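You operate a simulated robot arm through the tools that you are given. There is no shell and no other tool. Be economical: measure what you need, move in short steps, check, and stop when the job is done.

The job below is to be done with a simulated robot arm. You get a single attempt, and the scene is never put back.

Task
Put things in order on the island top. At the end: the pink spool is on the small white plate; the dark bookend stands on top of the blue paperback; the green cordial bottle stands where the yellow tumbler stood; the yellow tumbler stands where the dark bookend stood; whatever was shut is shut again. Leave all else as you found it, and nothing knocked over.

It is judged by the outcome, as a careful person would: the job done as asked, and still so three seconds after it is handed in. It fails if anything else is knocked over, pushed out of place, dropped, spilled or broken.

Robot
A 7-joint arm with a two-finger parallel gripper, fixed in place. Base frame: the origin is at the foot of the arm, x ahead of it, y to its left, z up; the work surface is at about z = 0. Readings come in m, rad, newtons and seconds.
With the tool pointing down near the work surface it reaches from about 0.22 to 0.58 m from the base axis. Its first joint turns from -1.152 to 1.152 rad. Payload 2.5 kg.
Tool frame: the origin (TCP) lies between the finger pads and is the grasp point; the fingertips stand 0.023 m ahead of it; z points along the fingers, y is the line along which they close. The gripper opens to 0.094 m. The fingers are 0.038 m wide and 0.01 m thick; the gripper's body (0.054 by 0.096 m) begins 0.039 m behind the TCP.
Orientation is that of the tool frame in the base frame, as a unit quaternion [x, y, z, w]. With the fingers straight down and closing along the base's y, the tool's x points along the base's -x, its y along +y and its z along -z.

Tools
- The arm moves only by the tool step_arm. Its argument "plan" is a list of rows, each a list of 7 numbers: the shift along the tool's x, y, z in m, then the turn, a rotation vector about the tool's x, y, z in rad, then the gripper command, from -1 (shut) to 1 (fully open), values between in proportion. In form: [[dx, dy, dz, rx, ry, rz, gripper], ...]. A call has 1 to 8 rows; each row is the pose to reach, as a shift and turn from the pose commanded when the call began, along the tool's axes at that moment. Rows are played at 5 a second. More than 0.05 m and 0.15 rad between two rows, or a gripper value outside its range, and nothing of the call is played. Where a pose cannot be reached the arm comes as near as it can. A force on the tool above 40 N (or 10 N above the force at the start of the call, whichever is more), or a blocked arm, ends the call early, and 0.2 s more pass. The fingers move at their own pace (about 0.108 m/s each) and stop on an object; they squeeze with about 42 N. The grip force told is the motor's: it shows also when the fingers shut on nothing. Time passes only in rows, and 0.2 s behind the last, so rows that repeat a pose let the fingers close. It gives the time, the measured TCP pose, the force on the tool (base axes), the opening and the grip force at its end, in the units of the frame above (readings bear some noise).
- Cameras (640 x 400 px; columns grow to the right, rows downward): "scene" is fixed at [0.1225, -0.4143, 0.5247]; the picture's right is [0.83, -0.56, 0.00], its down [-0.38, -0.57, -0.73] and it looks along [0.41, 0.61, -0.68] (base axes); focal length 214 px, centre (320, 200). "wrist" rides on the gripper at [0.086, 0.016, -0.075] in the tool frame; the picture's right is [-0.18, 0.98, 0.00], its down [-0.58, -0.11, -0.81] and it looks along [-0.79, -0.15, 0.59] (tool axes); focal length 243 px, centre (320, 200). There is no depth. A picture from a camera that has moved, and an enlarged one, comes with that camera's place and axes in the base frame and with its lens. The place of the scene camera against the robot may be out by one fixed shift of up to 0.012 m in any direction.
- camera(camera): a new picture of that camera. The clock stands still meanwhile.
- zoom(camera, box): a new picture of the part [left, top, right, bottom] of that camera's present view, enlarged. The clock stands still meanwhile.
- close_job(): hands the job in; it is judged then, once.

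Go step by step. Nothing tells you positions but the pictures and the camera data: compare them with the known pose of the tool, close in by small moves and look again before you grip or let go. The budget is 120 turns and 68 pictures, counting those below and the enlarged ones. Unless the task says otherwise, let go and move clear before handing in, and close with one line.

The tools are called after "Request:" by a JSON object that holds its "op" and its "data". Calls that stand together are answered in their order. step_arm: Moves the arm, as the interface text tells. Its arguments: {"type":"object","properties":{"plan":{"type":"array","items":{"type":"array","items":{"type":"number"}}}},"required":["plan"]} The other tools are called the same way: camera (camera) takes a picture; zoom (camera, box) takes an enlarged picture of a part of a camera's view; close_job () hands the job in.

At the start:

```text
clock: 0.0
position: [0.2753, 0.347, 0.3447]
ee_rot: [0.001, 1.0, 0.0, 0.0]
ft_force: [0.0, -0.9, -0.6]
opening: 0.094
gripper_force: 0.0
```

scene: 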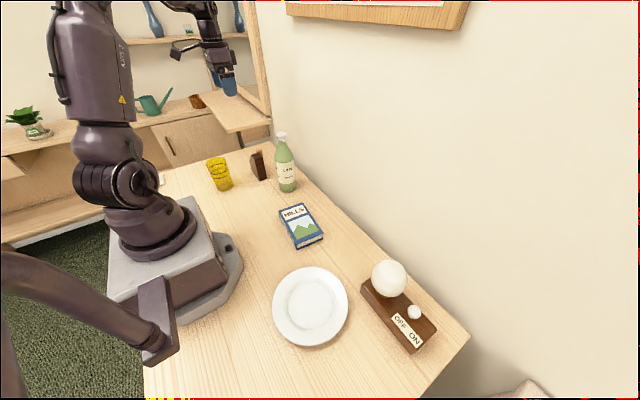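
wrist: 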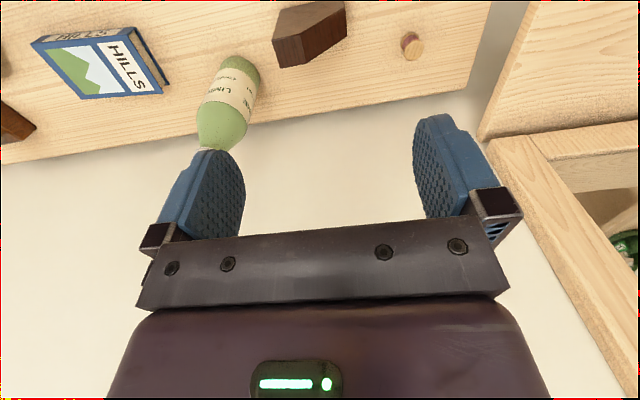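

I see the plate, paperback, bottle, tumbler, bookend and lamp, but not the pink spool. I'll look closer before moving.

Request:
{"op": "zoom", "data": {"camera": "scene", "box": [180, 110, 340, 210]}}

Request:
{"op": "zoom", "data": {"camera": "wrist", "box": [180, 0, 500, 200]}}

Request:
{"op": "zoom", "data": {"camera": "scene", "box": [240, 190, 480, 400]}}

```text
4.00 times, centred on (260, 160) of scene
camera zoom: at [0.1225, -0.4143, 0.5247], right [0.83, -0.56, 0.0], down [-0.38, -0.57, -0.73], along [0.41, 0.61, -0.68], focal length 858 px, centre (560, 360)
```

zoom: 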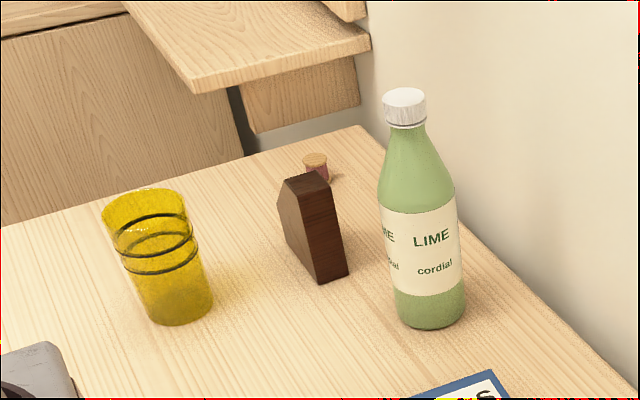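

```text
2.00 times, centred on (340, 100) of wrist
camera zoom: at [0.1885, 0.3632, 0.4205], right [0.18, 0.98, 0.0], down [0.58, -0.11, 0.81], along [0.79, -0.15, -0.59], focal length 485 px, centre (280, 400)
```

zoom: 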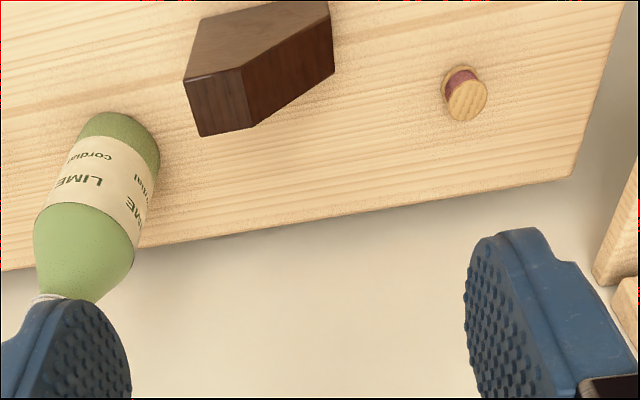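

```text
1.90 times, centred on (360, 295) of scene
camera zoom: at [0.1225, -0.4143, 0.5247], right [0.83, -0.56, 0.0], down [-0.38, -0.57, -0.73], along [0.41, 0.61, -0.68], focal length 408 px, centre (244, 19)
```

zoom: 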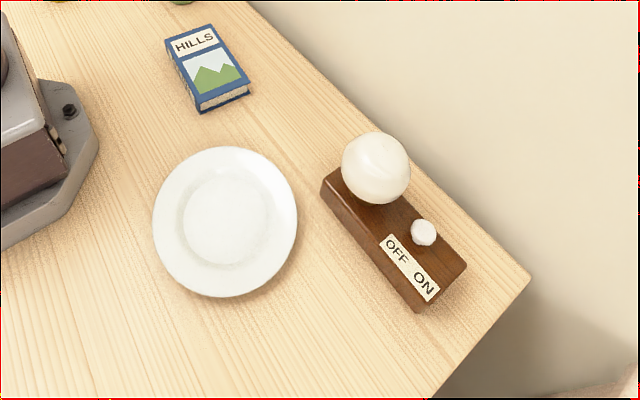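

The spool is just behind the bookend, and nothing on the top looks shut. I'll move back and lower a little for a better wrist view of the bookend and spool.

Request:
{"op": "step_arm", "data": {"plan": [[0.03, 0, 0.03, 0, 0, 0, 1], [0.055, 0, 0.06, 0, 0, 0, 1], [0.055, 0, 0.095, 0, 0, 0, 1], [0.055, 0, 0.095, 0, 0, 0, 1]]}}

Request:
{"op": "camera", "data": {"camera": "wrist"}}

```text
clock: 1.0
position: [0.2209, 0.349, 0.25]
ee_rot: [0.0, 1.0, 0.0, 0.0]
ft_force: [-0.7, -0.4, 0.6]
opening: 0.0939
gripper_force: 0.0
```

```text
62 pictures are left
camera wrist: at [0.1339, 0.3653, 0.3252], right [0.18, 0.98, 0.0], down [0.58, -0.11, 0.81], along [0.79, -0.15, -0.59], focal length 243 px, centre (320, 200)
```

wrist: 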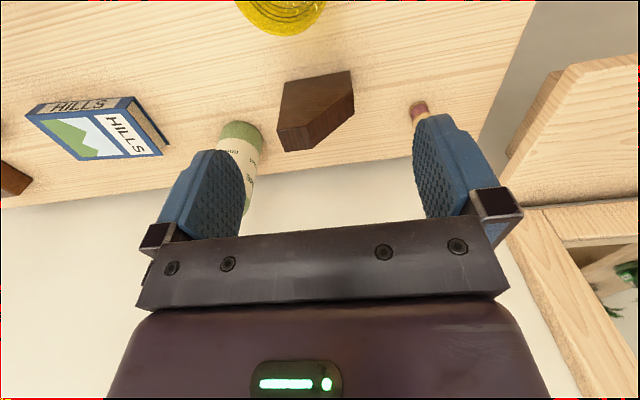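

Request:
{"op": "zoom", "data": {"camera": "wrist", "box": [220, 50, 460, 200]}}

```text
2.67 times, centred on (340, 125) of wrist
camera zoom: at [0.1339, 0.3653, 0.3252], right [0.18, 0.98, 0.0], down [0.58, -0.11, 0.81], along [0.79, -0.15, -0.59], focal length 647 px, centre (267, 400)
```

zoom: 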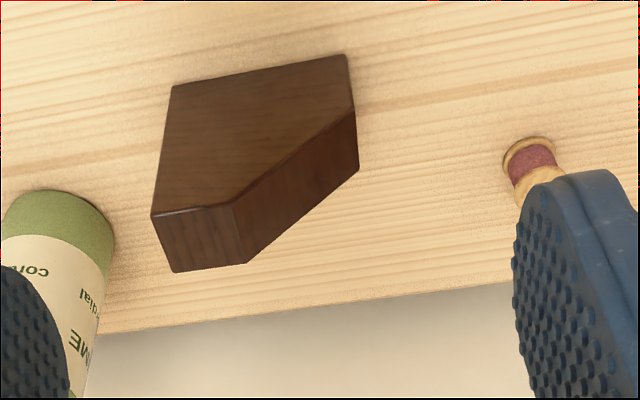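

The bookend is measured at x 0.293–0.324 and y 0.286–0.375, about 0.106 high, with its slope facing +y. I'll turn the gripper to close along x and go above it.

Request:
{"op": "step_arm", "data": {"plan": [[-0.02, -0.005, -0.01, 0, 0, -0.149, 1], [-0.04, -0.01, -0.02, 0, 0, -0.298, 1], [-0.06, -0.015, -0.03, 0, 0, -0.447, 1], [-0.075, -0.02, -0.03, 0, 0, -0.596, 1], [-0.087, -0.025, -0.03, 0, 0, -0.745, 1], [-0.087, -0.031, -0.03, 0, 0, -0.894, 1], [-0.087, -0.031, -0.03, 0, 0, -1.043, 1], [-0.087, -0.031, -0.03, 0, 0, -1.192, 1]]}}

Request:
{"op": "step_arm", "data": {"plan": [[0, 0, 0, 0, 0, -0.14, 1], [0, 0, 0, 0, 0, -0.28, 1], [0, 0, 0, 0, 0, -0.379, 1], [0, 0, 0, 0, 0, -0.379, 1]]}}

Request:
{"op": "camera", "data": {"camera": "wrist"}}

Request:
{"op": "camera", "data": {"camera": "scene"}}

```text
clock: 2.8
position: [0.3054, 0.3148, 0.2805]
ee_rot: [-0.563, 0.827, 0.0, 0.0]
ft_force: [0.4, 0.6, 0.0]
opening: 0.0937
gripper_force: 0.0
```

```text
clock: 3.8
position: [0.3076, 0.315, 0.28]
ee_rot: [0.707, -0.707, 0.0, 0.001]
ft_force: [0.1, -0.5, 0.3]
opening: 0.0941
gripper_force: 0.0
```

```text
60 pictures are left
camera wrist: at [0.2909, 0.2289, 0.355], right [-0.98, 0.18, 0.0], down [0.11, 0.58, 0.81], along [0.15, 0.79, -0.59], focal length 243 px, centre (320, 200)
```

wrist: 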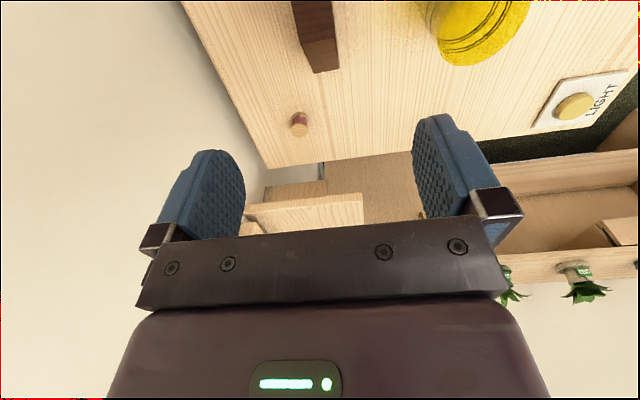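

```text
59 pictures are left
```

scene: 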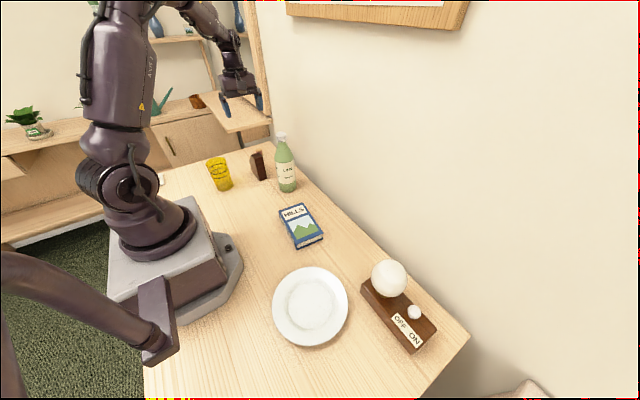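

The gripper is turned and above the bookend, and a wall-style LIGHT button lies clear of the work. I'll come down to just above the bookend and check the alignment.

Request:
{"op": "step_arm", "data": {"plan": [[-0.002, 0, 0.04, 0, 0, 0, 1], [-0.002, 0, 0.08, 0, 0, 0, 1], [-0.002, 0, 0.12, 0, 0, 0, 1], [-0.002, 0, 0.135, 0, 0, 0, 1], [-0.002, 0, 0.135, 0, 0, 0, 1]]}}

Request:
{"op": "camera", "data": {"camera": "wrist"}}

Request:
{"op": "zoom", "data": {"camera": "scene", "box": [180, 70, 340, 210]}}

```text
clock: 5.0
position: [0.3075, 0.3174, 0.1449]
ee_rot: [-0.707, 0.707, -0.001, 0.0]
ft_force: [-0.1, 0.6, 0.3]
opening: 0.0943
gripper_force: 0.0
```

```text
58 pictures are left
camera wrist: at [0.2909, 0.2317, 0.2197], right [-0.98, 0.18, 0.0], down [0.11, 0.58, 0.81], along [0.15, 0.79, -0.59], focal length 243 px, centre (320, 200)
```

wrist: 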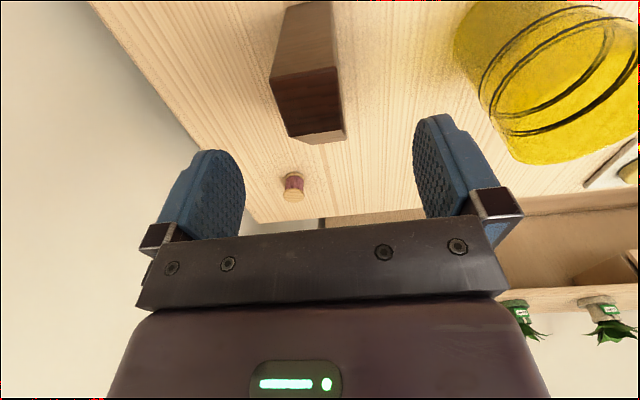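

```text
2.86 times, centred on (260, 140) of scene
camera zoom: at [0.1225, -0.4143, 0.5247], right [0.83, -0.56, 0.0], down [-0.38, -0.57, -0.73], along [0.41, 0.61, -0.68], focal length 613 px, centre (491, 371)
```

zoom: 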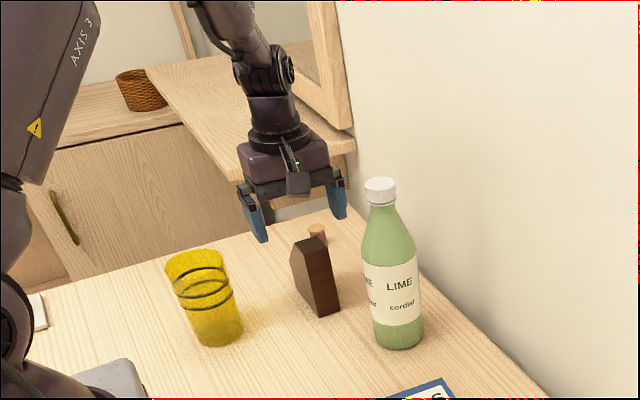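

The bookend sits centred between the fingers (x ≈ 0.3076, matching the tool). I'll come down to z 0.075 and grip.

Request:
{"op": "step_arm", "data": {"plan": [[0, 0, 0.03, 0, 0, 0, 1], [0, 0, 0.055, 0, 0, 0, 1], [0, 0, 0.07, 0, 0, 0, 1], [0, 0, 0.07, 0, 0, 0, 1], [0, 0, 0.07, 0, 0, 0, -1], [0, 0, 0.07, 0, 0, 0, -1], [0, 0, 0.07, 0, 0, 0, -1], [0, 0, 0.07, 0, 0, 0, -1]]}}

Request:
{"op": "camera", "data": {"camera": "wrist"}}

```text
clock: 6.8
position: [0.3073, 0.317, 0.0778]
ee_rot: [-0.707, 0.707, 0.0, 0.0]
ft_force: [2.1, -0.4, -0.7]
opening: 0.0339
gripper_force: 41.9
```

```text
56 pictures are left
camera wrist: at [0.2916, 0.2319, 0.1514], right [-0.98, 0.18, 0.0], down [0.11, 0.58, 0.81], along [0.15, 0.79, -0.59], focal length 243 px, centre (320, 200)
```

wrist: 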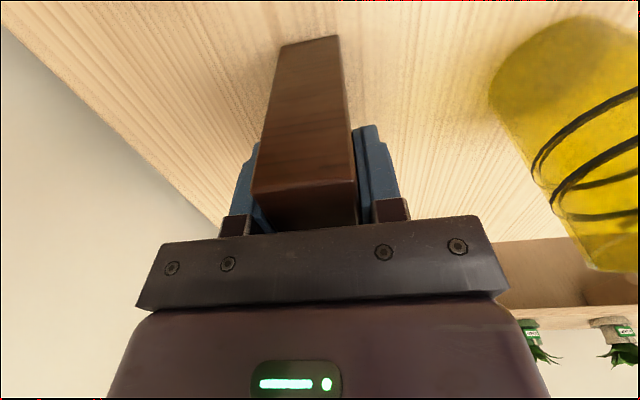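

The bookend is gripped firmly. I'll lift it above bottle height and carry it towards the book.

Request:
{"op": "step_arm", "data": {"plan": [[0, 0, -0.03, 0, 0, 0, -1], [0, 0, -0.075, 0, 0, 0, -1], [0, 0, -0.12, 0, 0, 0, -1], [0, 0, -0.165, 0, 0, 0, -1], [0, 0, -0.21, 0, 0, 0, -1], [0, 0, -0.255, 0, 0, 0, -1], [0, 0, -0.265, 0, 0, 0, -1]]}}

Request:
{"op": "step_arm", "data": {"plan": [[0.04, 0.01, 0, 0, 0, 0, -1], [0.085, 0.02, 0, 0, 0, 0, -1], [0.13, 0.02, 0, 0, 0, 0, -1], [0.175, 0.02, 0, 0, 0, 0, -1], [0.22, 0.02, 0, 0, 0, 0, -1], [0.265, 0.01, 0, 0, 0, 0, -1], [0.305, 0, 0, 0, 0, 0, -1], [0.305, 0, 0, 0, 0, 0, -1]]}}

Request:
{"op": "camera", "data": {"camera": "wrist"}}

Request:
{"op": "camera", "data": {"camera": "scene"}}

```text
clock: 8.4
position: [0.3062, 0.3188, 0.341]
ee_rot: [0.707, -0.707, 0.001, -0.001]
ft_force: [0.2, -0.4, -3.5]
opening: 0.0337
gripper_force: 41.7
```

```text
clock: 10.2
position: [0.3059, 0.0125, 0.3384]
ee_rot: [0.707, -0.707, 0.0, 0.0]
ft_force: [0.2, -0.7, -3.2]
opening: 0.0338
gripper_force: 42.2
```

```text
55 pictures are left
camera wrist: at [0.2897, -0.0733, 0.4132], right [-0.98, 0.18, 0.0], down [0.11, 0.58, 0.81], along [0.15, 0.79, -0.59], focal length 243 px, centre (320, 200)
```

wrist: 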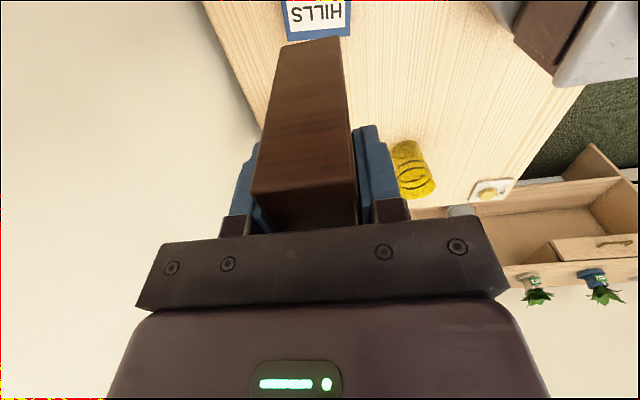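

```text
54 pictures are left
```

scene: 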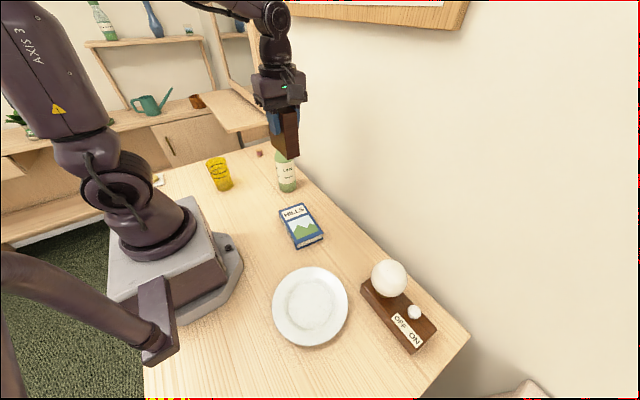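

The book's centre is near (0.308, −0.014), turned about 0.14 rad. I'll zoom in to measure its thickness.

Request:
{"op": "zoom", "data": {"camera": "scene", "box": [260, 190, 340, 260]}}

```text
5.71 times, centred on (300, 225) of scene
camera zoom: at [0.1225, -0.4143, 0.5247], right [0.83, -0.56, 0.0], down [-0.38, -0.57, -0.73], along [0.41, 0.61, -0.68], focal length 1226 px, centre (434, 57)
```

zoom: 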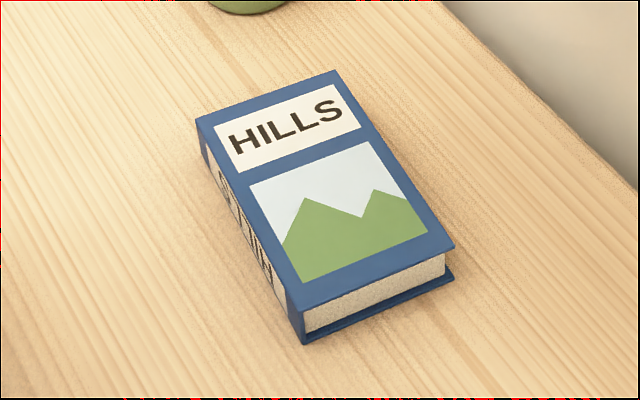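

The book is about 0.03 thick, so the bookend should touch down at TCP z ≈ 0.106. I'll align over the book and descend to a little above it.

Request:
{"op": "step_arm", "data": {"plan": [[0.02, 0, 0.03, 0, 0, 0.055, -1], [0.0405, 0, 0.06, 0, 0, 0.11, -1], [0.0405, 0, 0.1, 0, 0, 0.11, -1], [0.0405, 0, 0.14, 0, 0, 0.11, -1], [0.0405, 0, 0.18, 0, 0, 0.11, -1], [0.0405, 0, 0.21, 0, 0, 0.11, -1], [0.0405, 0, 0.21, 0, 0, 0.11, -1]]}}

Request:
{"op": "zoom", "data": {"camera": "scene", "box": [240, 140, 380, 260]}}

Request:
{"op": "camera", "data": {"camera": "wrist"}}

```text
clock: 11.8
position: [0.3044, -0.0284, 0.1298]
ee_rot: [-0.667, 0.745, 0.0, 0.001]
ft_force: [0.3, 0.2, -2.5]
opening: 0.0339
gripper_force: 41.7
```

```text
3.33 times, centred on (310, 200) of scene
camera zoom: at [0.1225, -0.4143, 0.5246], right [0.83, -0.56, 0.0], down [-0.38, -0.57, -0.73], along [0.41, 0.61, -0.68], focal length 715 px, centre (353, 200)
```

zoom: 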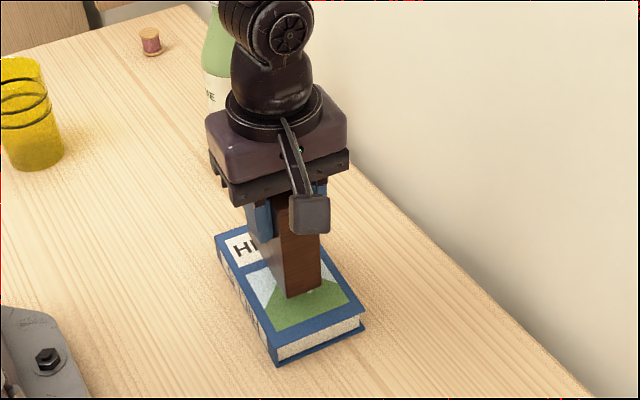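

```text
51 pictures are left
camera wrist: at [0.2794, -0.1115, 0.2047], right [-0.96, 0.29, 0.0], down [0.17, 0.57, 0.81], along [0.23, 0.77, -0.59], focal length 243 px, centre (320, 200)
```

wrist: 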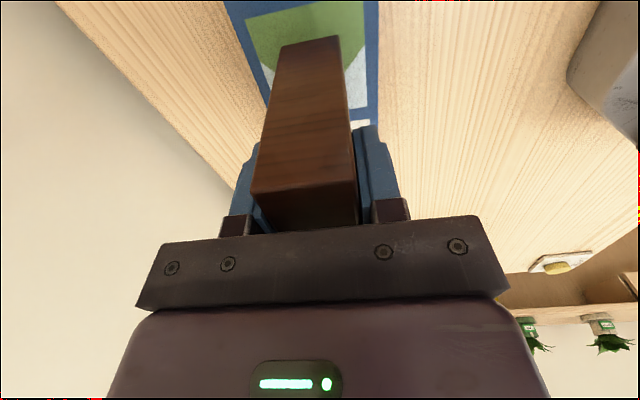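

The bookend hovers centred over the book. I'll lower it slowly and watch the force.

Request:
{"op": "step_arm", "data": {"plan": [[0, 0, 0.008, 0, 0, 0, -1], [0, 0, 0.014, 0, 0, 0, -1], [0, 0, 0.017, 0, 0, 0, -1], [0, 0, 0.017, 0, 0, 0, -1]]}}

Request:
{"op": "zoom", "data": {"camera": "scene", "box": [270, 180, 350, 250]}}

```text
clock: 12.8
position: [0.3071, -0.0281, 0.1146]
ee_rot: [-0.667, 0.745, -0.001, -0.001]
ft_force: [-0.7, 1.2, -2.7]
opening: 0.0337
gripper_force: 41.8
```

```text
5.71 times, centred on (310, 215) of scene
camera zoom: at [0.1225, -0.4143, 0.5246], right [0.83, -0.56, 0.0], down [-0.38, -0.57, -0.73], along [0.41, 0.61, -0.68], focal length 1226 px, centre (377, 114)
```

zoom: 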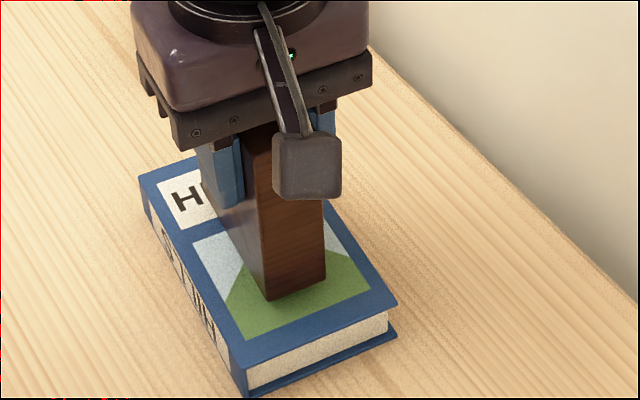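

Request:
{"op": "step_arm", "data": {"plan": [[0, 0, 0.002, 0, 0, 0, -1], [0, 0, 0.004, 0, 0, 0, -1], [0, 0, 0.004, 0, 0, 0, -1]]}}

Request:
{"op": "step_arm", "data": {"plan": [[0, 0, 0.001, 0, 0, 0, -1], [0, 0, 0.002, 0, 0, 0, -1], [0, 0, 0.002, 0, 0, 0, -1]]}}

```text
clock: 13.6
position: [0.3062, -0.027, 0.1083]
ee_rot: [-0.667, 0.745, -0.001, 0.0]
ft_force: [0.1, 0.7, -2.4]
opening: 0.0341
gripper_force: 42.2
```

```text
clock: 14.4
position: [0.3076, -0.0276, 0.1069]
ee_rot: [-0.668, 0.745, 0.001, 0.0]
ft_force: [-0.4, 0.4, -3.5]
opening: 0.0337
gripper_force: 42.0
```

The bookend still hangs free, so I'll keep lowering by a millimetre at a time.

Request:
{"op": "step_arm", "data": {"plan": [[0, 0, 0.001, 0, 0, 0, -1], [0, 0, 0.002, 0, 0, 0, -1], [0, 0, 0.002, 0, 0, 0, -1]]}}

Request:
{"op": "zoom", "data": {"camera": "scene", "box": [270, 180, 350, 250]}}

```text
clock: 15.2
position: [0.3066, -0.0283, 0.1062]
ee_rot: [-0.668, 0.744, 0.0, 0.0]
ft_force: [-9.9, 3.4, 33.3]
opening: 0.0338
gripper_force: 42.4
```

```text
5.71 times, centred on (310, 215) of scene
camera zoom: at [0.1224, -0.4143, 0.5247], right [0.83, -0.56, 0.0], down [-0.38, -0.57, -0.73], along [0.41, 0.61, -0.68], focal length 1226 px, centre (377, 114)
```

zoom: 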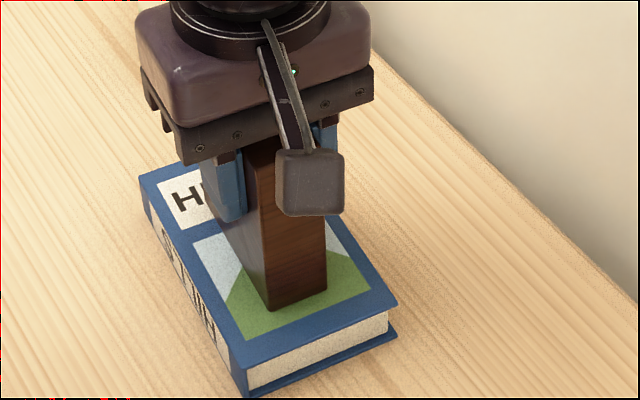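

It has touched down (33 N). I'll ease off a millimetre, open, and rise straight up.

Request:
{"op": "step_arm", "data": {"plan": [[0, 0, -0.001, 0, 0, 0, -1], [0, 0, -0.001, 0, 0, 0, 0], [0, 0, -0.001, 0, 0, 0, 0.5], [0, 0, -0.001, 0, 0, 0, 0.5], [0, 0, -0.04, 0, 0, 0, 0.5], [0, 0, -0.085, 0, 0, 0, 0.5], [0, 0, -0.13, 0, 0, 0, 0.5], [0, 0, -0.175, 0, 0, 0, 1]]}}

Request:
{"op": "zoom", "data": {"camera": "scene", "box": [200, 110, 400, 270]}}

```text
clock: 17.0
position: [0.305, -0.0305, 0.2813]
ee_rot: [-0.668, 0.744, 0.001, -0.001]
ft_force: [-0.1, 0.7, -0.4]
opening: 0.0941
gripper_force: 0.0
```

```text
2.50 times, centred on (300, 190) of scene
camera zoom: at [0.1225, -0.4143, 0.5247], right [0.83, -0.56, 0.0], down [-0.38, -0.57, -0.73], along [0.41, 0.61, -0.68], focal length 536 px, centre (370, 225)
```

zoom: 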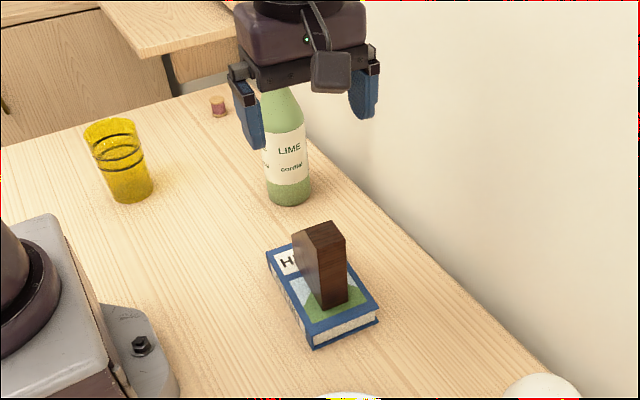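

The bookend stands steady on the book. Next is the spool at about (0.372, 0.469); I'll travel high past the bottle and turn the gripper tangentially.

Request:
{"op": "step_arm", "data": {"plan": [[-0.04, 0.005, -0.02, 0, 0, 0.07, 1], [-0.087, 0.01, -0.03, 0, 0, 0.14, 1], [-0.135, 0.015, -0.03, 0, 0, 0.21, 1], [-0.183, 0.02, -0.03, 0, 0, 0.28, 1], [-0.231, 0.025, -0.03, 0, 0, 0.35, 1], [-0.279, 0.031, -0.03, 0, 0, 0.42, 1], [-0.327, 0.037, -0.03, 0, 0, 0.49, 1], [-0.374, 0.042, -0.03, 0, 0, 0.56, 1]]}}

Request:
{"op": "camera", "data": {"camera": "wrist"}}

```text
clock: 18.8
position: [0.3044, 0.3514, 0.3117]
ee_rot: [-0.435, 0.901, -0.001, 0.0]
ft_force: [0.2, -0.2, 0.0]
opening: 0.094
gripper_force: 0.1
```

```text
47 pictures are left
camera wrist: at [0.238, 0.2934, 0.3864], right [-0.65, 0.76, 0.0], down [0.45, 0.39, 0.81], along [0.61, 0.53, -0.59], focal length 243 px, centre (320, 200)
```

wrist: 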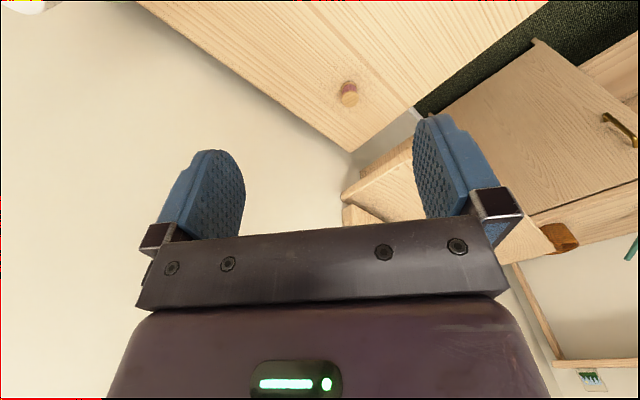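

The spool is visible near (0.370, 0.467). I'll go closer and look again.

Request:
{"op": "step_arm", "data": {"plan": [[-0.03, 0.005, 0.03, 0, 0, 0, 1], [-0.06, 0.01, 0.06, 0, 0, 0, 1], [-0.09, 0.015, 0.1, 0, 0, 0, 1], [-0.115, 0.018, 0.14, 0, 0, 0, 1], [-0.115, 0.018, 0.17, 0, 0, 0, 1], [-0.115, 0.018, 0.17, 0, 0, 0, 1]]}}

Request:
{"op": "camera", "data": {"camera": "wrist"}}

```text
refused: row 3 steps farther than a row can; nothing moved
```

```text
46 pictures are left
camera wrist: at [0.238, 0.2934, 0.3864], right [-0.65, 0.76, 0.0], down [0.45, 0.39, 0.81], along [0.61, 0.53, -0.59], focal length 243 px, centre (320, 200)
```

wrist: 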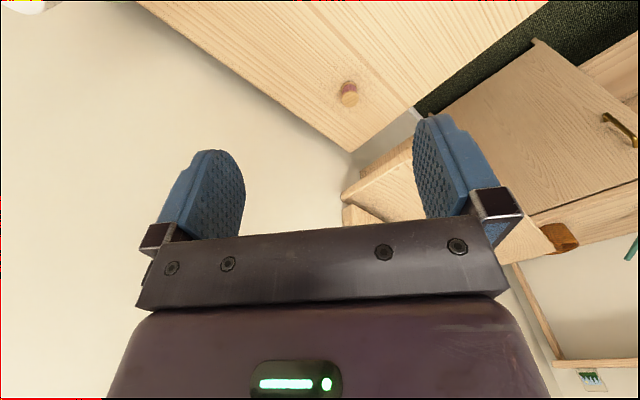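

One row was too long, so nothing moved. I'll repeat it with smaller rows.

Request:
{"op": "step_arm", "data": {"plan": [[-0.025, 0.005, 0.03, 0, 0, 0, 1], [-0.05, 0.01, 0.06, 0, 0, 0, 1], [-0.075, 0.015, 0.09, 0, 0, 0, 1], [-0.1, 0.018, 0.12, 0, 0, 0, 1], [-0.115, 0.018, 0.15, 0, 0, 0, 1], [-0.115, 0.018, 0.17, 0, 0, 0, 1], [-0.115, 0.018, 0.17, 0, 0, 0, 1]]}}

Request:
{"op": "camera", "data": {"camera": "wrist"}}

```text
clock: 20.4
position: [0.3627, 0.4505, 0.1423]
ee_rot: [-0.435, 0.9, 0.0, 0.0]
ft_force: [-0.1, -1.0, 0.4]
opening: 0.0942
gripper_force: 0.0
```

```text
45 pictures are left
camera wrist: at [0.297, 0.393, 0.2167], right [-0.66, 0.75, 0.0], down [0.45, 0.39, 0.81], along [0.61, 0.53, -0.59], focal length 243 px, centre (320, 200)
```

wrist: 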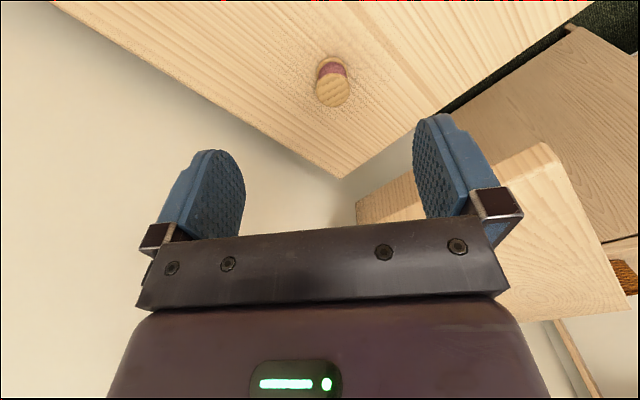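

The spool's centre is about (0.371, 0.471), roughly 28 mm across and 30 mm high. I'll shift outwards and go down partway.

Request:
{"op": "step_arm", "data": {"plan": [[-0.008, 0.003, 0, 0, 0, 0, 1], [-0.015, 0.0063, 0.0, 0, 0, 0, 1], [-0.015, 0.0063, 0.035, 0, 0, 0, 1], [-0.015, 0.0063, 0.065, 0, 0, 0, 1], [-0.015, 0.0063, 0.065, 0, 0, 0, 1]]}}

Request:
{"op": "camera", "data": {"camera": "wrist"}}

```text
clock: 21.6
position: [0.3683, 0.4685, 0.0772]
ee_rot: [-0.435, 0.9, 0.0, 0.0]
ft_force: [-0.3, 0.0, -0.4]
opening: 0.0938
gripper_force: 0.0
```

```text
44 pictures are left
camera wrist: at [0.3017, 0.4111, 0.1528], right [-0.66, 0.75, 0.0], down [0.45, 0.39, 0.81], along [0.61, 0.53, -0.59], focal length 243 px, centre (320, 200)
```

wrist: 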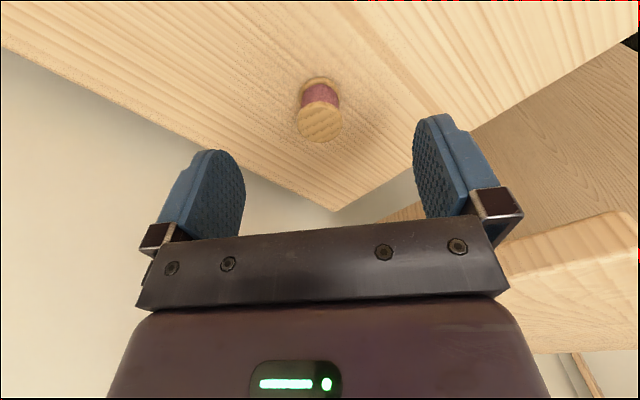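

The TCP is now right over the spool (0.369, 0.469). I'll lower to z ≈ 0.028 and grip.

Request:
{"op": "step_arm", "data": {"plan": [[0, 0, 0.025, 0, 0, 0, 1], [0, 0, 0.049, 0, 0, 0, 1], [0, 0, 0.049, 0, 0, 0, 1], [0, 0, 0.049, 0, 0, 0, -1], [0, 0, 0.049, 0, 0, 0, -1], [0, 0, 0.049, 0, 0, 0, -1], [0, 0, 0.049, 0, 0, 0, -1]]}}

Request:
{"op": "camera", "data": {"camera": "wrist"}}

```text
clock: 23.2
position: [0.367, 0.4633, 0.0288]
ee_rot: [-0.436, 0.9, 0.0, 0.0]
ft_force: [0.6, 0.7, 1.0]
opening: 0.0237
gripper_force: 41.3
out of reach, approached as far as the arm can: row 2, 3
```

```text
43 pictures are left
camera wrist: at [0.3001, 0.4063, 0.1037], right [-0.66, 0.75, 0.0], down [0.45, 0.39, 0.81], along [0.61, 0.53, -0.59], focal length 243 px, centre (320, 200)
```

wrist: 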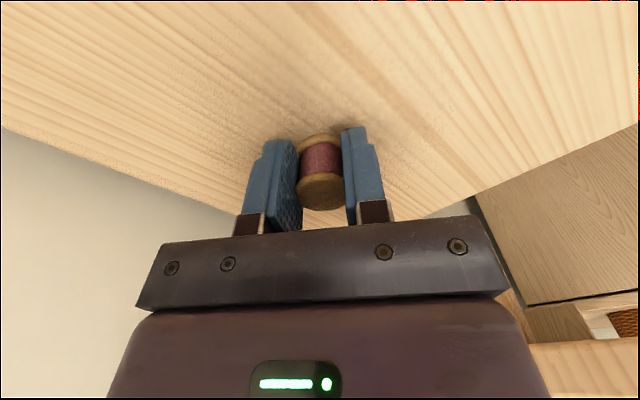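

The spool is held (opening 24 mm). I'll lift it, pulling slightly inward, before crossing to the plate.

Request:
{"op": "step_arm", "data": {"plan": [[0, 0, -0.03, 0, 0, 0, -1], [0, 0, -0.07, 0, 0, 0, -1], [0.01, 0, -0.11, 0, 0, 0, -1], [0.03, 0, -0.15, 0, 0, 0, -1], [0.05, 0, -0.19, 0, 0, 0, -1], [0.075, 0, -0.23, 0, 0, 0, -1], [0.1, 0, -0.27, 0, 0, 0, -1], [0.11, 0, -0.285, 0, 0, 0, -1]]}}

Request:
{"op": "zoom", "data": {"camera": "wrist", "box": [220, 100, 420, 250]}}

```text
clock: 25.0
position: [0.3652, 0.4554, 0.285]
ee_rot: [-0.435, 0.9, 0.0, -0.001]
ft_force: [0.0, 0.2, -0.7]
opening: 0.0238
gripper_force: 42.0
out of reach, approached as far as the arm can: row 2, 3, 4, 5, 6, 7, 8
```

```text
2.67 times, centred on (320, 175) of wrist
camera zoom: at [0.2985, 0.3983, 0.3601], right [-0.66, 0.75, 0.0], down [0.45, 0.39, 0.8], along [0.61, 0.53, -0.59], focal length 647 px, centre (320, 267)
```

zoom: 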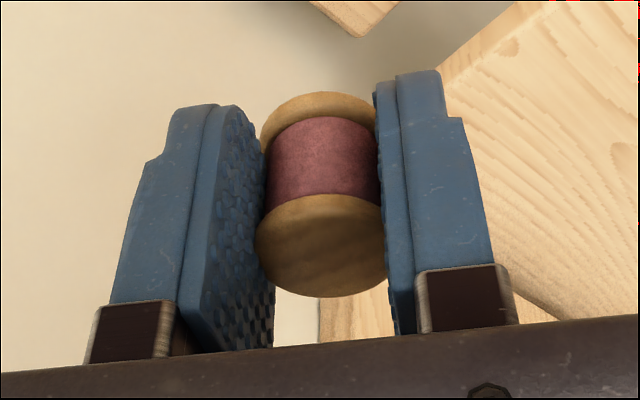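

The spool is firmly held, but the inward pull was not carried out fully. I'll pull inward in a small move and read the result.

Request:
{"op": "step_arm", "data": {"plan": [[0.03, 0, 0, 0, 0, 0, -1], [0.06, 0, 0, 0, 0, 0, -1], [0.06, 0, 0, 0, 0, 0, -1]]}}

```text
clock: 25.8
position: [0.3645, 0.4562, 0.2899]
ee_rot: [-0.435, 0.901, 0.0, 0.001]
ft_force: [0.0, 0.2, -0.4]
opening: 0.0237
gripper_force: 42.2
out of reach, approached as far as the arm can: row 1, 2, 3
```

The arm seems stuck near full stretch. I'll try coming down and in together.

Request:
{"op": "step_arm", "data": {"plan": [[0.02, 0, 0.03, 0, 0, 0, -1], [0.04, 0, 0.06, 0, 0, 0, -1], [0.06, 0, 0.09, 0, 0, 0, -1], [0.06, 0, 0.09, 0, 0, 0, -1]]}}

Request:
{"op": "camera", "data": {"camera": "scene"}}

```text
clock: 26.8
position: [0.3685, 0.4671, 0.2282]
ee_rot: [-0.436, 0.9, -0.001, 0.0]
ft_force: [-0.2, -0.2, 0.5]
opening: 0.0234
gripper_force: 42.4
out of reach, approached as far as the arm can: row 1, 2, 3, 4
```

```text
41 pictures are left
```

scene: 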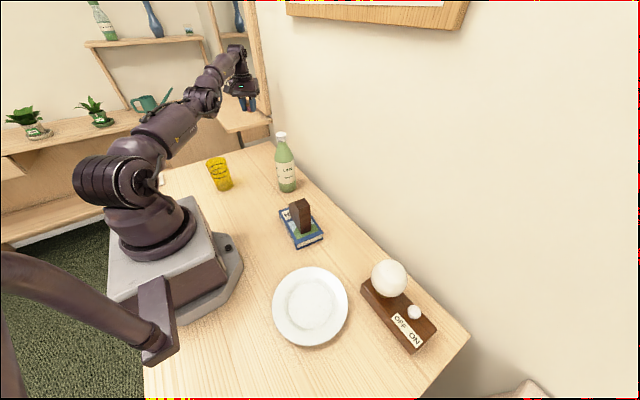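

The arm is fully straight at its elbow, which traps the motion. I'll try moving up with an inward component to bend the elbow.

Request:
{"op": "step_arm", "data": {"plan": [[0.01, 0, -0.045, 0, 0, 0, -1], [0.02, 0, -0.09, 0, 0, 0, -1], [0.04, 0, -0.13, 0, 0, 0, -1], [0.06, 0, -0.17, 0, 0, 0, -1], [0.06, 0, -0.17, 0, 0, 0, -1]]}}

Request:
{"op": "step_arm", "data": {"plan": [[0.02, 0, 0, 0, -0.1, 0, -1], [0.04, 0, 0, 0, -0.2, 0, -1], [0.05, 0, 0, 0, -0.3, 0, -1], [0.05, 0, 0, 0, -0.3, 0, -1]]}}

```text
clock: 28.0
position: [0.3348, 0.4273, 0.4006]
ee_rot: [-0.436, 0.9, -0.002, -0.002]
ft_force: [0.4, -0.8, 0.1]
opening: 0.024
gripper_force: 41.7
out of reach, approached as far as the arm can: row 3, 4, 5
```

```text
clock: 29.0
position: [0.3522, 0.4517, 0.4484]
ee_rot: [-0.429, 0.891, 0.065, 0.135]
ft_force: [-0.5, 0.3, -0.7]
opening: 0.024
gripper_force: 42.0
out of reach, approached as far as the arm can: row 1, 2, 3, 4
```

The elbow stays straight, and a tilt the other way should make it bend. I'll tilt back while moving inward.

Request:
{"op": "step_arm", "data": {"plan": [[0.04, 0, 0.01, 0, 0.14, 0, -1], [0.08, 0, 0.02, 0, 0.28, 0, -1], [0.12, 0, 0.03, 0, 0.3, 0, -1], [0.15, 0, 0.04, 0, 0.3, 0, -1]]}}

```text
clock: 30.0
position: [0.3354, 0.4251, 0.4069]
ee_rot: [-0.435, 0.9, 0.0, -0.001]
ft_force: [-0.4, 0.3, -0.7]
opening: 0.0237
gripper_force: 42.4
out of reach, approached as far as the arm can: row 1, 2, 3, 4
```

Still on the reach limit. I'll try again with a stronger inward pull and a gentler tilt.

Request:
{"op": "step_arm", "data": {"plan": [[0.049, 0, 0, 0, 0.06, 0, -1], [0.098, 0, 0, 0, 0.12, 0, -1], [0.147, 0, 0, 0, 0.18, 0, -1], [0.19, 0, 0, 0, 0.24, 0, -1]]}}

Request:
{"op": "camera", "data": {"camera": "scene"}}

```text
clock: 31.0
position: [0.2217, 0.2749, 0.4048]
ee_rot: [-0.431, 0.894, -0.051, -0.108]
ft_force: [-0.7, 0.2, 0.3]
opening: 0.024
gripper_force: 42.3
```

```text
40 pictures are left
```

scene: 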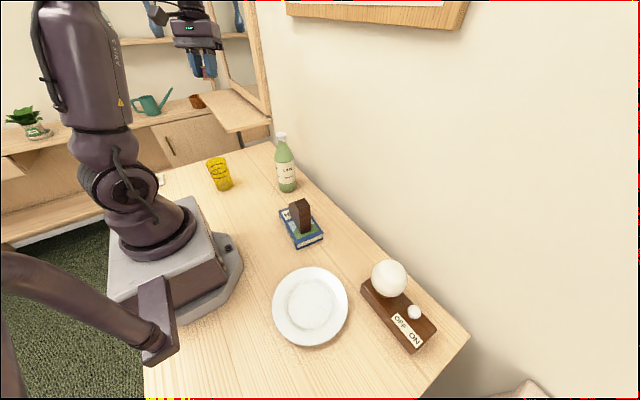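

The arm is free again and still holds the spool. I'll level the tool and lower a little.

Request:
{"op": "step_arm", "data": {"plan": [[-0.013, 0, 0.025, 0, -0.08, 0, -1], [-0.026, 0, 0.049, 0, -0.16, 0, -1], [-0.0385, 0, 0.073, 0, -0.24, 0, -1], [-0.0385, 0, 0.073, 0, -0.24, 0, -1]]}}

```text
clock: 32.0
position: [0.2323, 0.2931, 0.3273]
ee_rot: [-0.435, 0.9, 0.0, 0.001]
ft_force: [0.7, -0.5, -0.4]
opening: 0.0236
gripper_force: 42.3
```

I'll sweep in an arc at z 0.33 over to the plate, turning the gripper along.

Request:
{"op": "step_arm", "data": {"plan": [[0.0029, -0.0466, 0, 0, 0, 0.125, -1], [0.0116, -0.0925, 0, 0, 0, 0.25, -1], [0.026, -0.137, 0, 0, 0, 0.375, -1], [0.0458, -0.1793, 0, 0, 0, 0.5, -1], [0.0707, -0.2188, 0, 0, 0, 0.625, -1], [0.1003, -0.2549, 0, 0, 0, 0.75, -1], [0.1343, -0.287, 0, 0, 0, 0.875, -1], [0.1719, -0.3147, 0, 0, 0, 1.0, -1]]}}

Request:
{"op": "step_arm", "data": {"plan": [[0.0138, -0.0453, 0, 0, 0, 0.125, -1], [0.0329, -0.0871, 0, 0, 0, 0.25, -1], [0.0567, -0.1249, 0, 0, 0, 0.375, -1], [0.0844, -0.1582, 0, 0, 0, 0.5, -1], [0.1145, -0.1872, 0, 0, 0, 0.625, -1], [0.1475, -0.2101, 0, 0, 0, 0.748, -1], [0.1475, -0.2101, 0, 0, 0, 0.748, -1]]}}

Request:
{"op": "camera", "data": {"camera": "wrist"}}

Request:
{"op": "camera", "data": {"camera": "scene"}}

```text
clock: 33.8
position: [0.371, -0.041, 0.3306]
ee_rot: [0.049, 0.999, 0.0, 0.001]
ft_force: [-0.3, -1.3, 0.3]
opening: 0.0236
gripper_force: 42.0
```

```text
clock: 35.4
position: [0.2025, -0.2315, 0.3318]
ee_rot: [0.411, 0.912, 0.0, 0.0]
ft_force: [-0.2, -0.4, -0.5]
opening: 0.0236
gripper_force: 41.7
```

```text
39 pictures are left
camera wrist: at [0.1587, -0.1566, 0.4068], right [0.86, 0.51, 0.0], down [0.3, -0.51, 0.81], along [0.41, -0.69, -0.59], focal length 243 px, centre (320, 200)
```

wrist: 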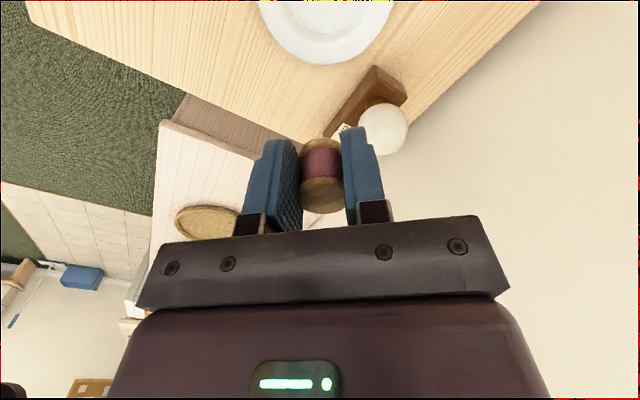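

```text
38 pictures are left
```

scene: 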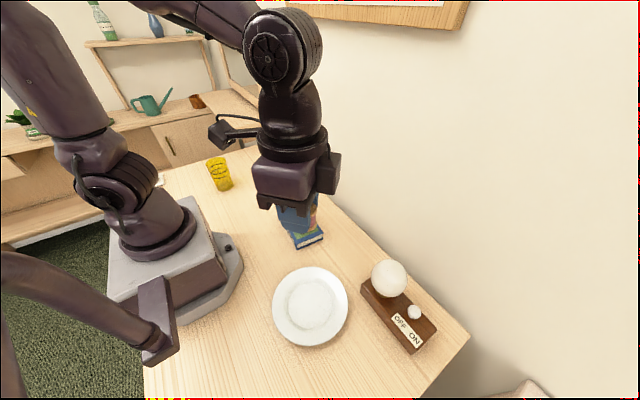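

The spool is over the plate's centre (about (0.206, −0.234)). I'll descend to z ≈ 0.065 and look.

Request:
{"op": "step_arm", "data": {"plan": [[0, 0, 0.045, 0, 0, 0, -1], [0, 0, 0.09, 0, 0, 0, -1], [0, 0, 0.135, 0, 0, 0, -1], [0, 0, 0.18, 0, 0, 0, -1], [0, 0, 0.22, 0, 0, 0, -1], [0, 0, 0.25, 0, 0, 0, -1], [0, 0, 0.265, 0, 0, 0, -1], [0, 0, 0.265, 0, 0, 0, -1]]}}

Request:
{"op": "camera", "data": {"camera": "wrist"}}

Request:
{"op": "zoom", "data": {"camera": "scene", "box": [250, 230, 370, 350]}}

```text
clock: 37.2
position: [0.2037, -0.2342, 0.0624]
ee_rot: [0.41, 0.912, -0.001, 0.0]
ft_force: [-0.1, 0.2, -0.5]
opening: 0.0235
gripper_force: 41.5
```

```text
37 pictures are left
camera wrist: at [0.1582, -0.1578, 0.1383], right [0.86, 0.51, 0.0], down [0.3, -0.51, 0.81], along [0.41, -0.69, -0.59], focal length 243 px, centre (320, 200)
```

wrist: 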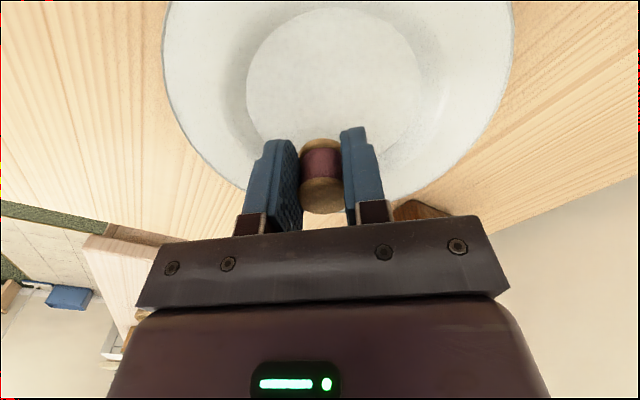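

```text
3.33 times, centred on (310, 290) of scene
camera zoom: at [0.1225, -0.4143, 0.5247], right [0.83, -0.56, 0.0], down [-0.38, -0.57, -0.73], along [0.41, 0.61, -0.68], focal length 715 px, centre (353, -100)
```

zoom: 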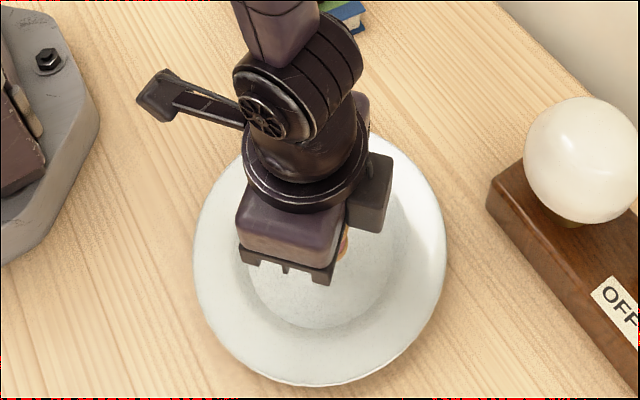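

The spool is about 14 mm past the well's centre, so I'll shift it back and lower it carefully.

Request:
{"op": "step_arm", "data": {"plan": [[0.012, 0.002, 0, 0, 0, 0, -1], [0.012, 0.002, 0.012, 0, 0, 0, -1], [0.012, 0.002, 0.02, 0, 0, 0, -1], [0.012, 0.002, 0.02, 0, 0, 0, -1]]}}

Request:
{"op": "camera", "data": {"camera": "wrist"}}

```text
clock: 38.2
position: [0.1969, -0.2212, 0.0444]
ee_rot: [0.41, 0.912, 0.0, 0.0]
ft_force: [0.4, 0.5, -0.1]
opening: 0.0235
gripper_force: 42.5
```

```text
35 pictures are left
camera wrist: at [0.1518, -0.1457, 0.1184], right [0.86, 0.51, 0.0], down [0.3, -0.51, 0.81], along [0.41, -0.69, -0.59], focal length 243 px, centre (320, 200)
```

wrist: 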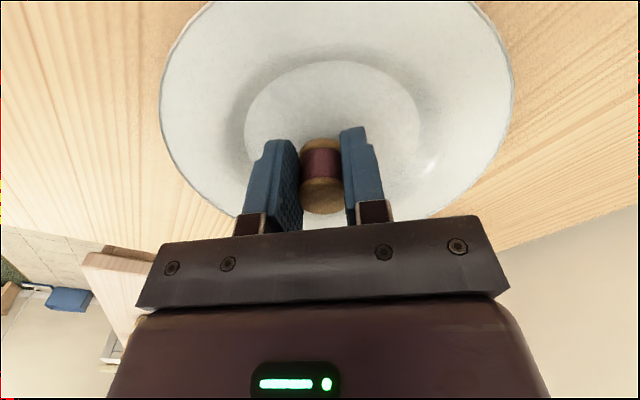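

The spool is now centred in the well. I'll lower in millimetres until it touches.

Request:
{"op": "step_arm", "data": {"plan": [[0, 0, 0.002, 0, 0, 0, -1], [0, 0, 0.004, 0, 0, 0, -1], [0, 0, 0.004, 0, 0, 0, -1]]}}

Request:
{"op": "step_arm", "data": {"plan": [[0, 0, 0.001, 0, 0, 0, -1], [0, 0, 0.002, 0, 0, 0, -1], [0, 0, 0.002, 0, 0, 0, -1]]}}

```text
clock: 39.0
position: [0.1976, -0.2214, 0.039]
ee_rot: [0.412, 0.911, 0.0, -0.001]
ft_force: [0.2, 0.6, -0.4]
opening: 0.0247
gripper_force: 42.1
```

```text
clock: 39.8
position: [0.1958, -0.2223, 0.0373]
ee_rot: [0.411, 0.912, 0.0, 0.0]
ft_force: [0.4, 0.5, -0.8]
opening: 0.0245
gripper_force: 41.6
```

Request:
{"op": "step_arm", "data": {"plan": [[0, 0, 0.001, 0, 0, 0, -1], [0, 0, 0.0015, 0, 0, 0, -1], [0, 0, 0.0015, 0, 0, 0, -1]]}}

Request:
{"op": "zoom", "data": {"camera": "wrist", "box": [240, 80, 420, 230]}}

```text
clock: 40.6
position: [0.1979, -0.2225, 0.0356]
ee_rot: [0.411, 0.912, 0.001, 0.0]
ft_force: [0.0, 0.4, -0.9]
opening: 0.0247
gripper_force: 42.1
```

```text
2.67 times, centred on (330, 155) of wrist
camera zoom: at [0.1523, -0.147, 0.1113], right [0.86, 0.51, 0.0], down [0.3, -0.51, 0.81], along [0.41, -0.69, -0.59], focal length 647 px, centre (293, 320)
```

zoom: 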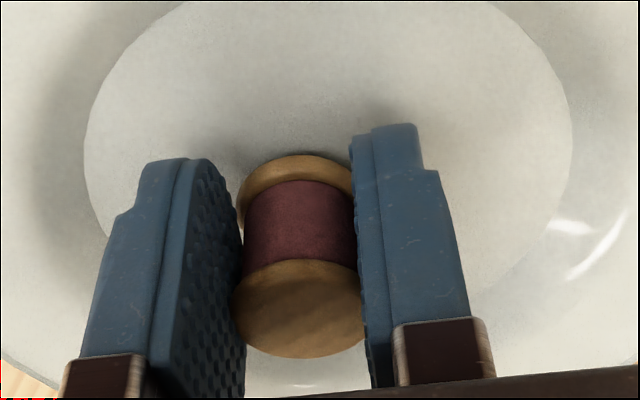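

No contact yet, so I'll continue down gently.

Request:
{"op": "step_arm", "data": {"plan": [[0, 0, 0.001, 0, 0, 0, -1], [0, 0, 0.0015, 0, 0, 0, -1], [0, 0, 0.0015, 0, 0, 0, -1]]}}

Request:
{"op": "step_arm", "data": {"plan": [[0, 0, 0.001, 0, 0, 0, -1], [0, 0, 0.001, 0, 0, 0, -1]]}}

```text
clock: 41.4
position: [0.197, -0.223, 0.0341]
ee_rot: [0.411, 0.912, 0.0, -0.001]
ft_force: [-0.2, -0.8, 0.7]
opening: 0.0249
gripper_force: 42.3
```

```text
clock: 42.0
position: [0.1971, -0.2218, 0.0338]
ee_rot: [0.411, 0.912, -0.001, 0.001]
ft_force: [-2.5, 2.6, 26.8]
opening: 0.0249
gripper_force: 42.4
```

Contact at z ≈ 0.034. I'll release with a partial opening and rise.

Request:
{"op": "step_arm", "data": {"plan": [[0, 0, -0.0007, 0, 0, 0, -1], [0, 0, -0.0007, 0, 0, 0, -0.2], [0, 0, -0.0007, 0, 0, 0, 0.1], [0, 0, -0.0007, 0, 0, 0, 0.1], [0, 0, -0.03, 0, 0, 0, 0.1], [0, 0, -0.075, 0, 0, 0, 0.1], [0, 0, -0.12, 0, 0, 0, 0.1], [0, 0, -0.165, 0, 0, 0, 0.1]]}}

Request:
{"op": "camera", "data": {"camera": "wrist"}}

```text
clock: 43.8
position: [0.195, -0.2233, 0.1962]
ee_rot: [0.411, 0.912, 0.0, -0.001]
ft_force: [0.2, 0.6, 0.8]
opening: 0.0516
gripper_force: 0.1
```

```text
33 pictures are left
camera wrist: at [0.1503, -0.1469, 0.2725], right [0.86, 0.51, 0.0], down [0.3, -0.51, 0.81], along [0.41, -0.69, -0.59], focal length 243 px, centre (320, 200)
```

wrist: 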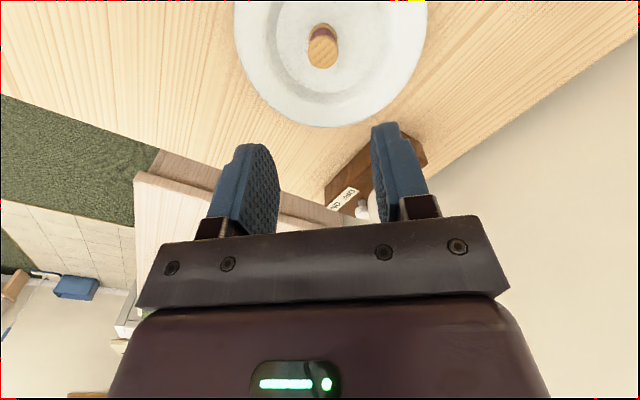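

The spool stands upright in the plate. I'll swing back high to the yellow tumbler near (0.171, 0.327).

Request:
{"op": "step_arm", "data": {"plan": [[-0.0017, 0.0374, -0.03, 0, 0, -0.125, 0.1], [0.0005, 0.0755, -0.06, 0, 0, -0.25, 1], [0.0075, 0.1136, -0.09, 0, 0, -0.375, 1], [0.0196, 0.151, -0.115, 0, 0, -0.5, 1], [0.0365, 0.1872, -0.13, 0, 0, -0.625, 1], [0.0582, 0.2215, -0.135, 0, 0, -0.75, 1], [0.0845, 0.2533, -0.135, 0, 0, -0.875, 1], [0.115, 0.2819, -0.135, 0, 0, -1.0, 1]]}}

Request:
{"op": "step_arm", "data": {"plan": [[-0.0007, 0.0396, 0, 0, 0, -0.1175, 1], [0.0034, 0.0794, 0, 0, 0, -0.235, 1], [0.0122, 0.1187, 0, 0, 0, -0.3525, 1], [0.0256, 0.1572, 0, 0, 0, -0.47, 1], [0.0437, 0.194, 0, 0, 0, -0.5875, 1], [0.0662, 0.2287, 0, 0, 0, -0.705, 1], [0.0935, 0.2602, 0, 0, 0, -0.8225, 1], [0.1244, 0.2883, 0, 0, 0, -0.94, 1]]}}

Request:
{"op": "camera", "data": {"camera": "wrist"}}

Request:
{"op": "camera", "data": {"camera": "scene"}}

```text
clock: 45.6
position: [0.3328, 0.0519, 0.3334]
ee_rot: [-0.077, 0.997, 0.0, 0.0]
ft_force: [-0.1, 0.4, -0.3]
opening: 0.094
gripper_force: 0.0
```

```text
clock: 47.4
position: [0.1633, 0.3171, 0.3315]
ee_rot: [-0.521, 0.854, 0.0, 0.0]
ft_force: [0.3, 0.7, 0.9]
opening: 0.0939
gripper_force: 0.0
```

```text
32 pictures are left
camera wrist: at [0.1091, 0.2466, 0.407], right [-0.79, 0.61, 0.0], down [0.36, 0.47, 0.81], along [0.5, 0.64, -0.59], focal length 243 px, centre (320, 200)
```

wrist: 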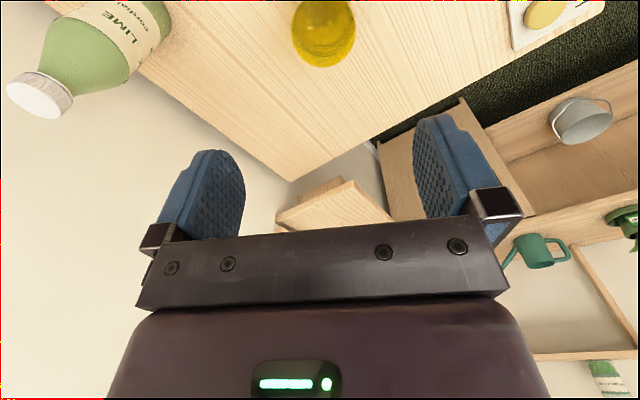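

```text
31 pictures are left
```

scene: 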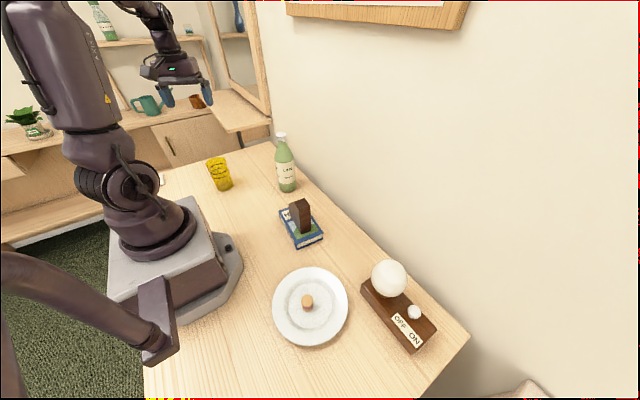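

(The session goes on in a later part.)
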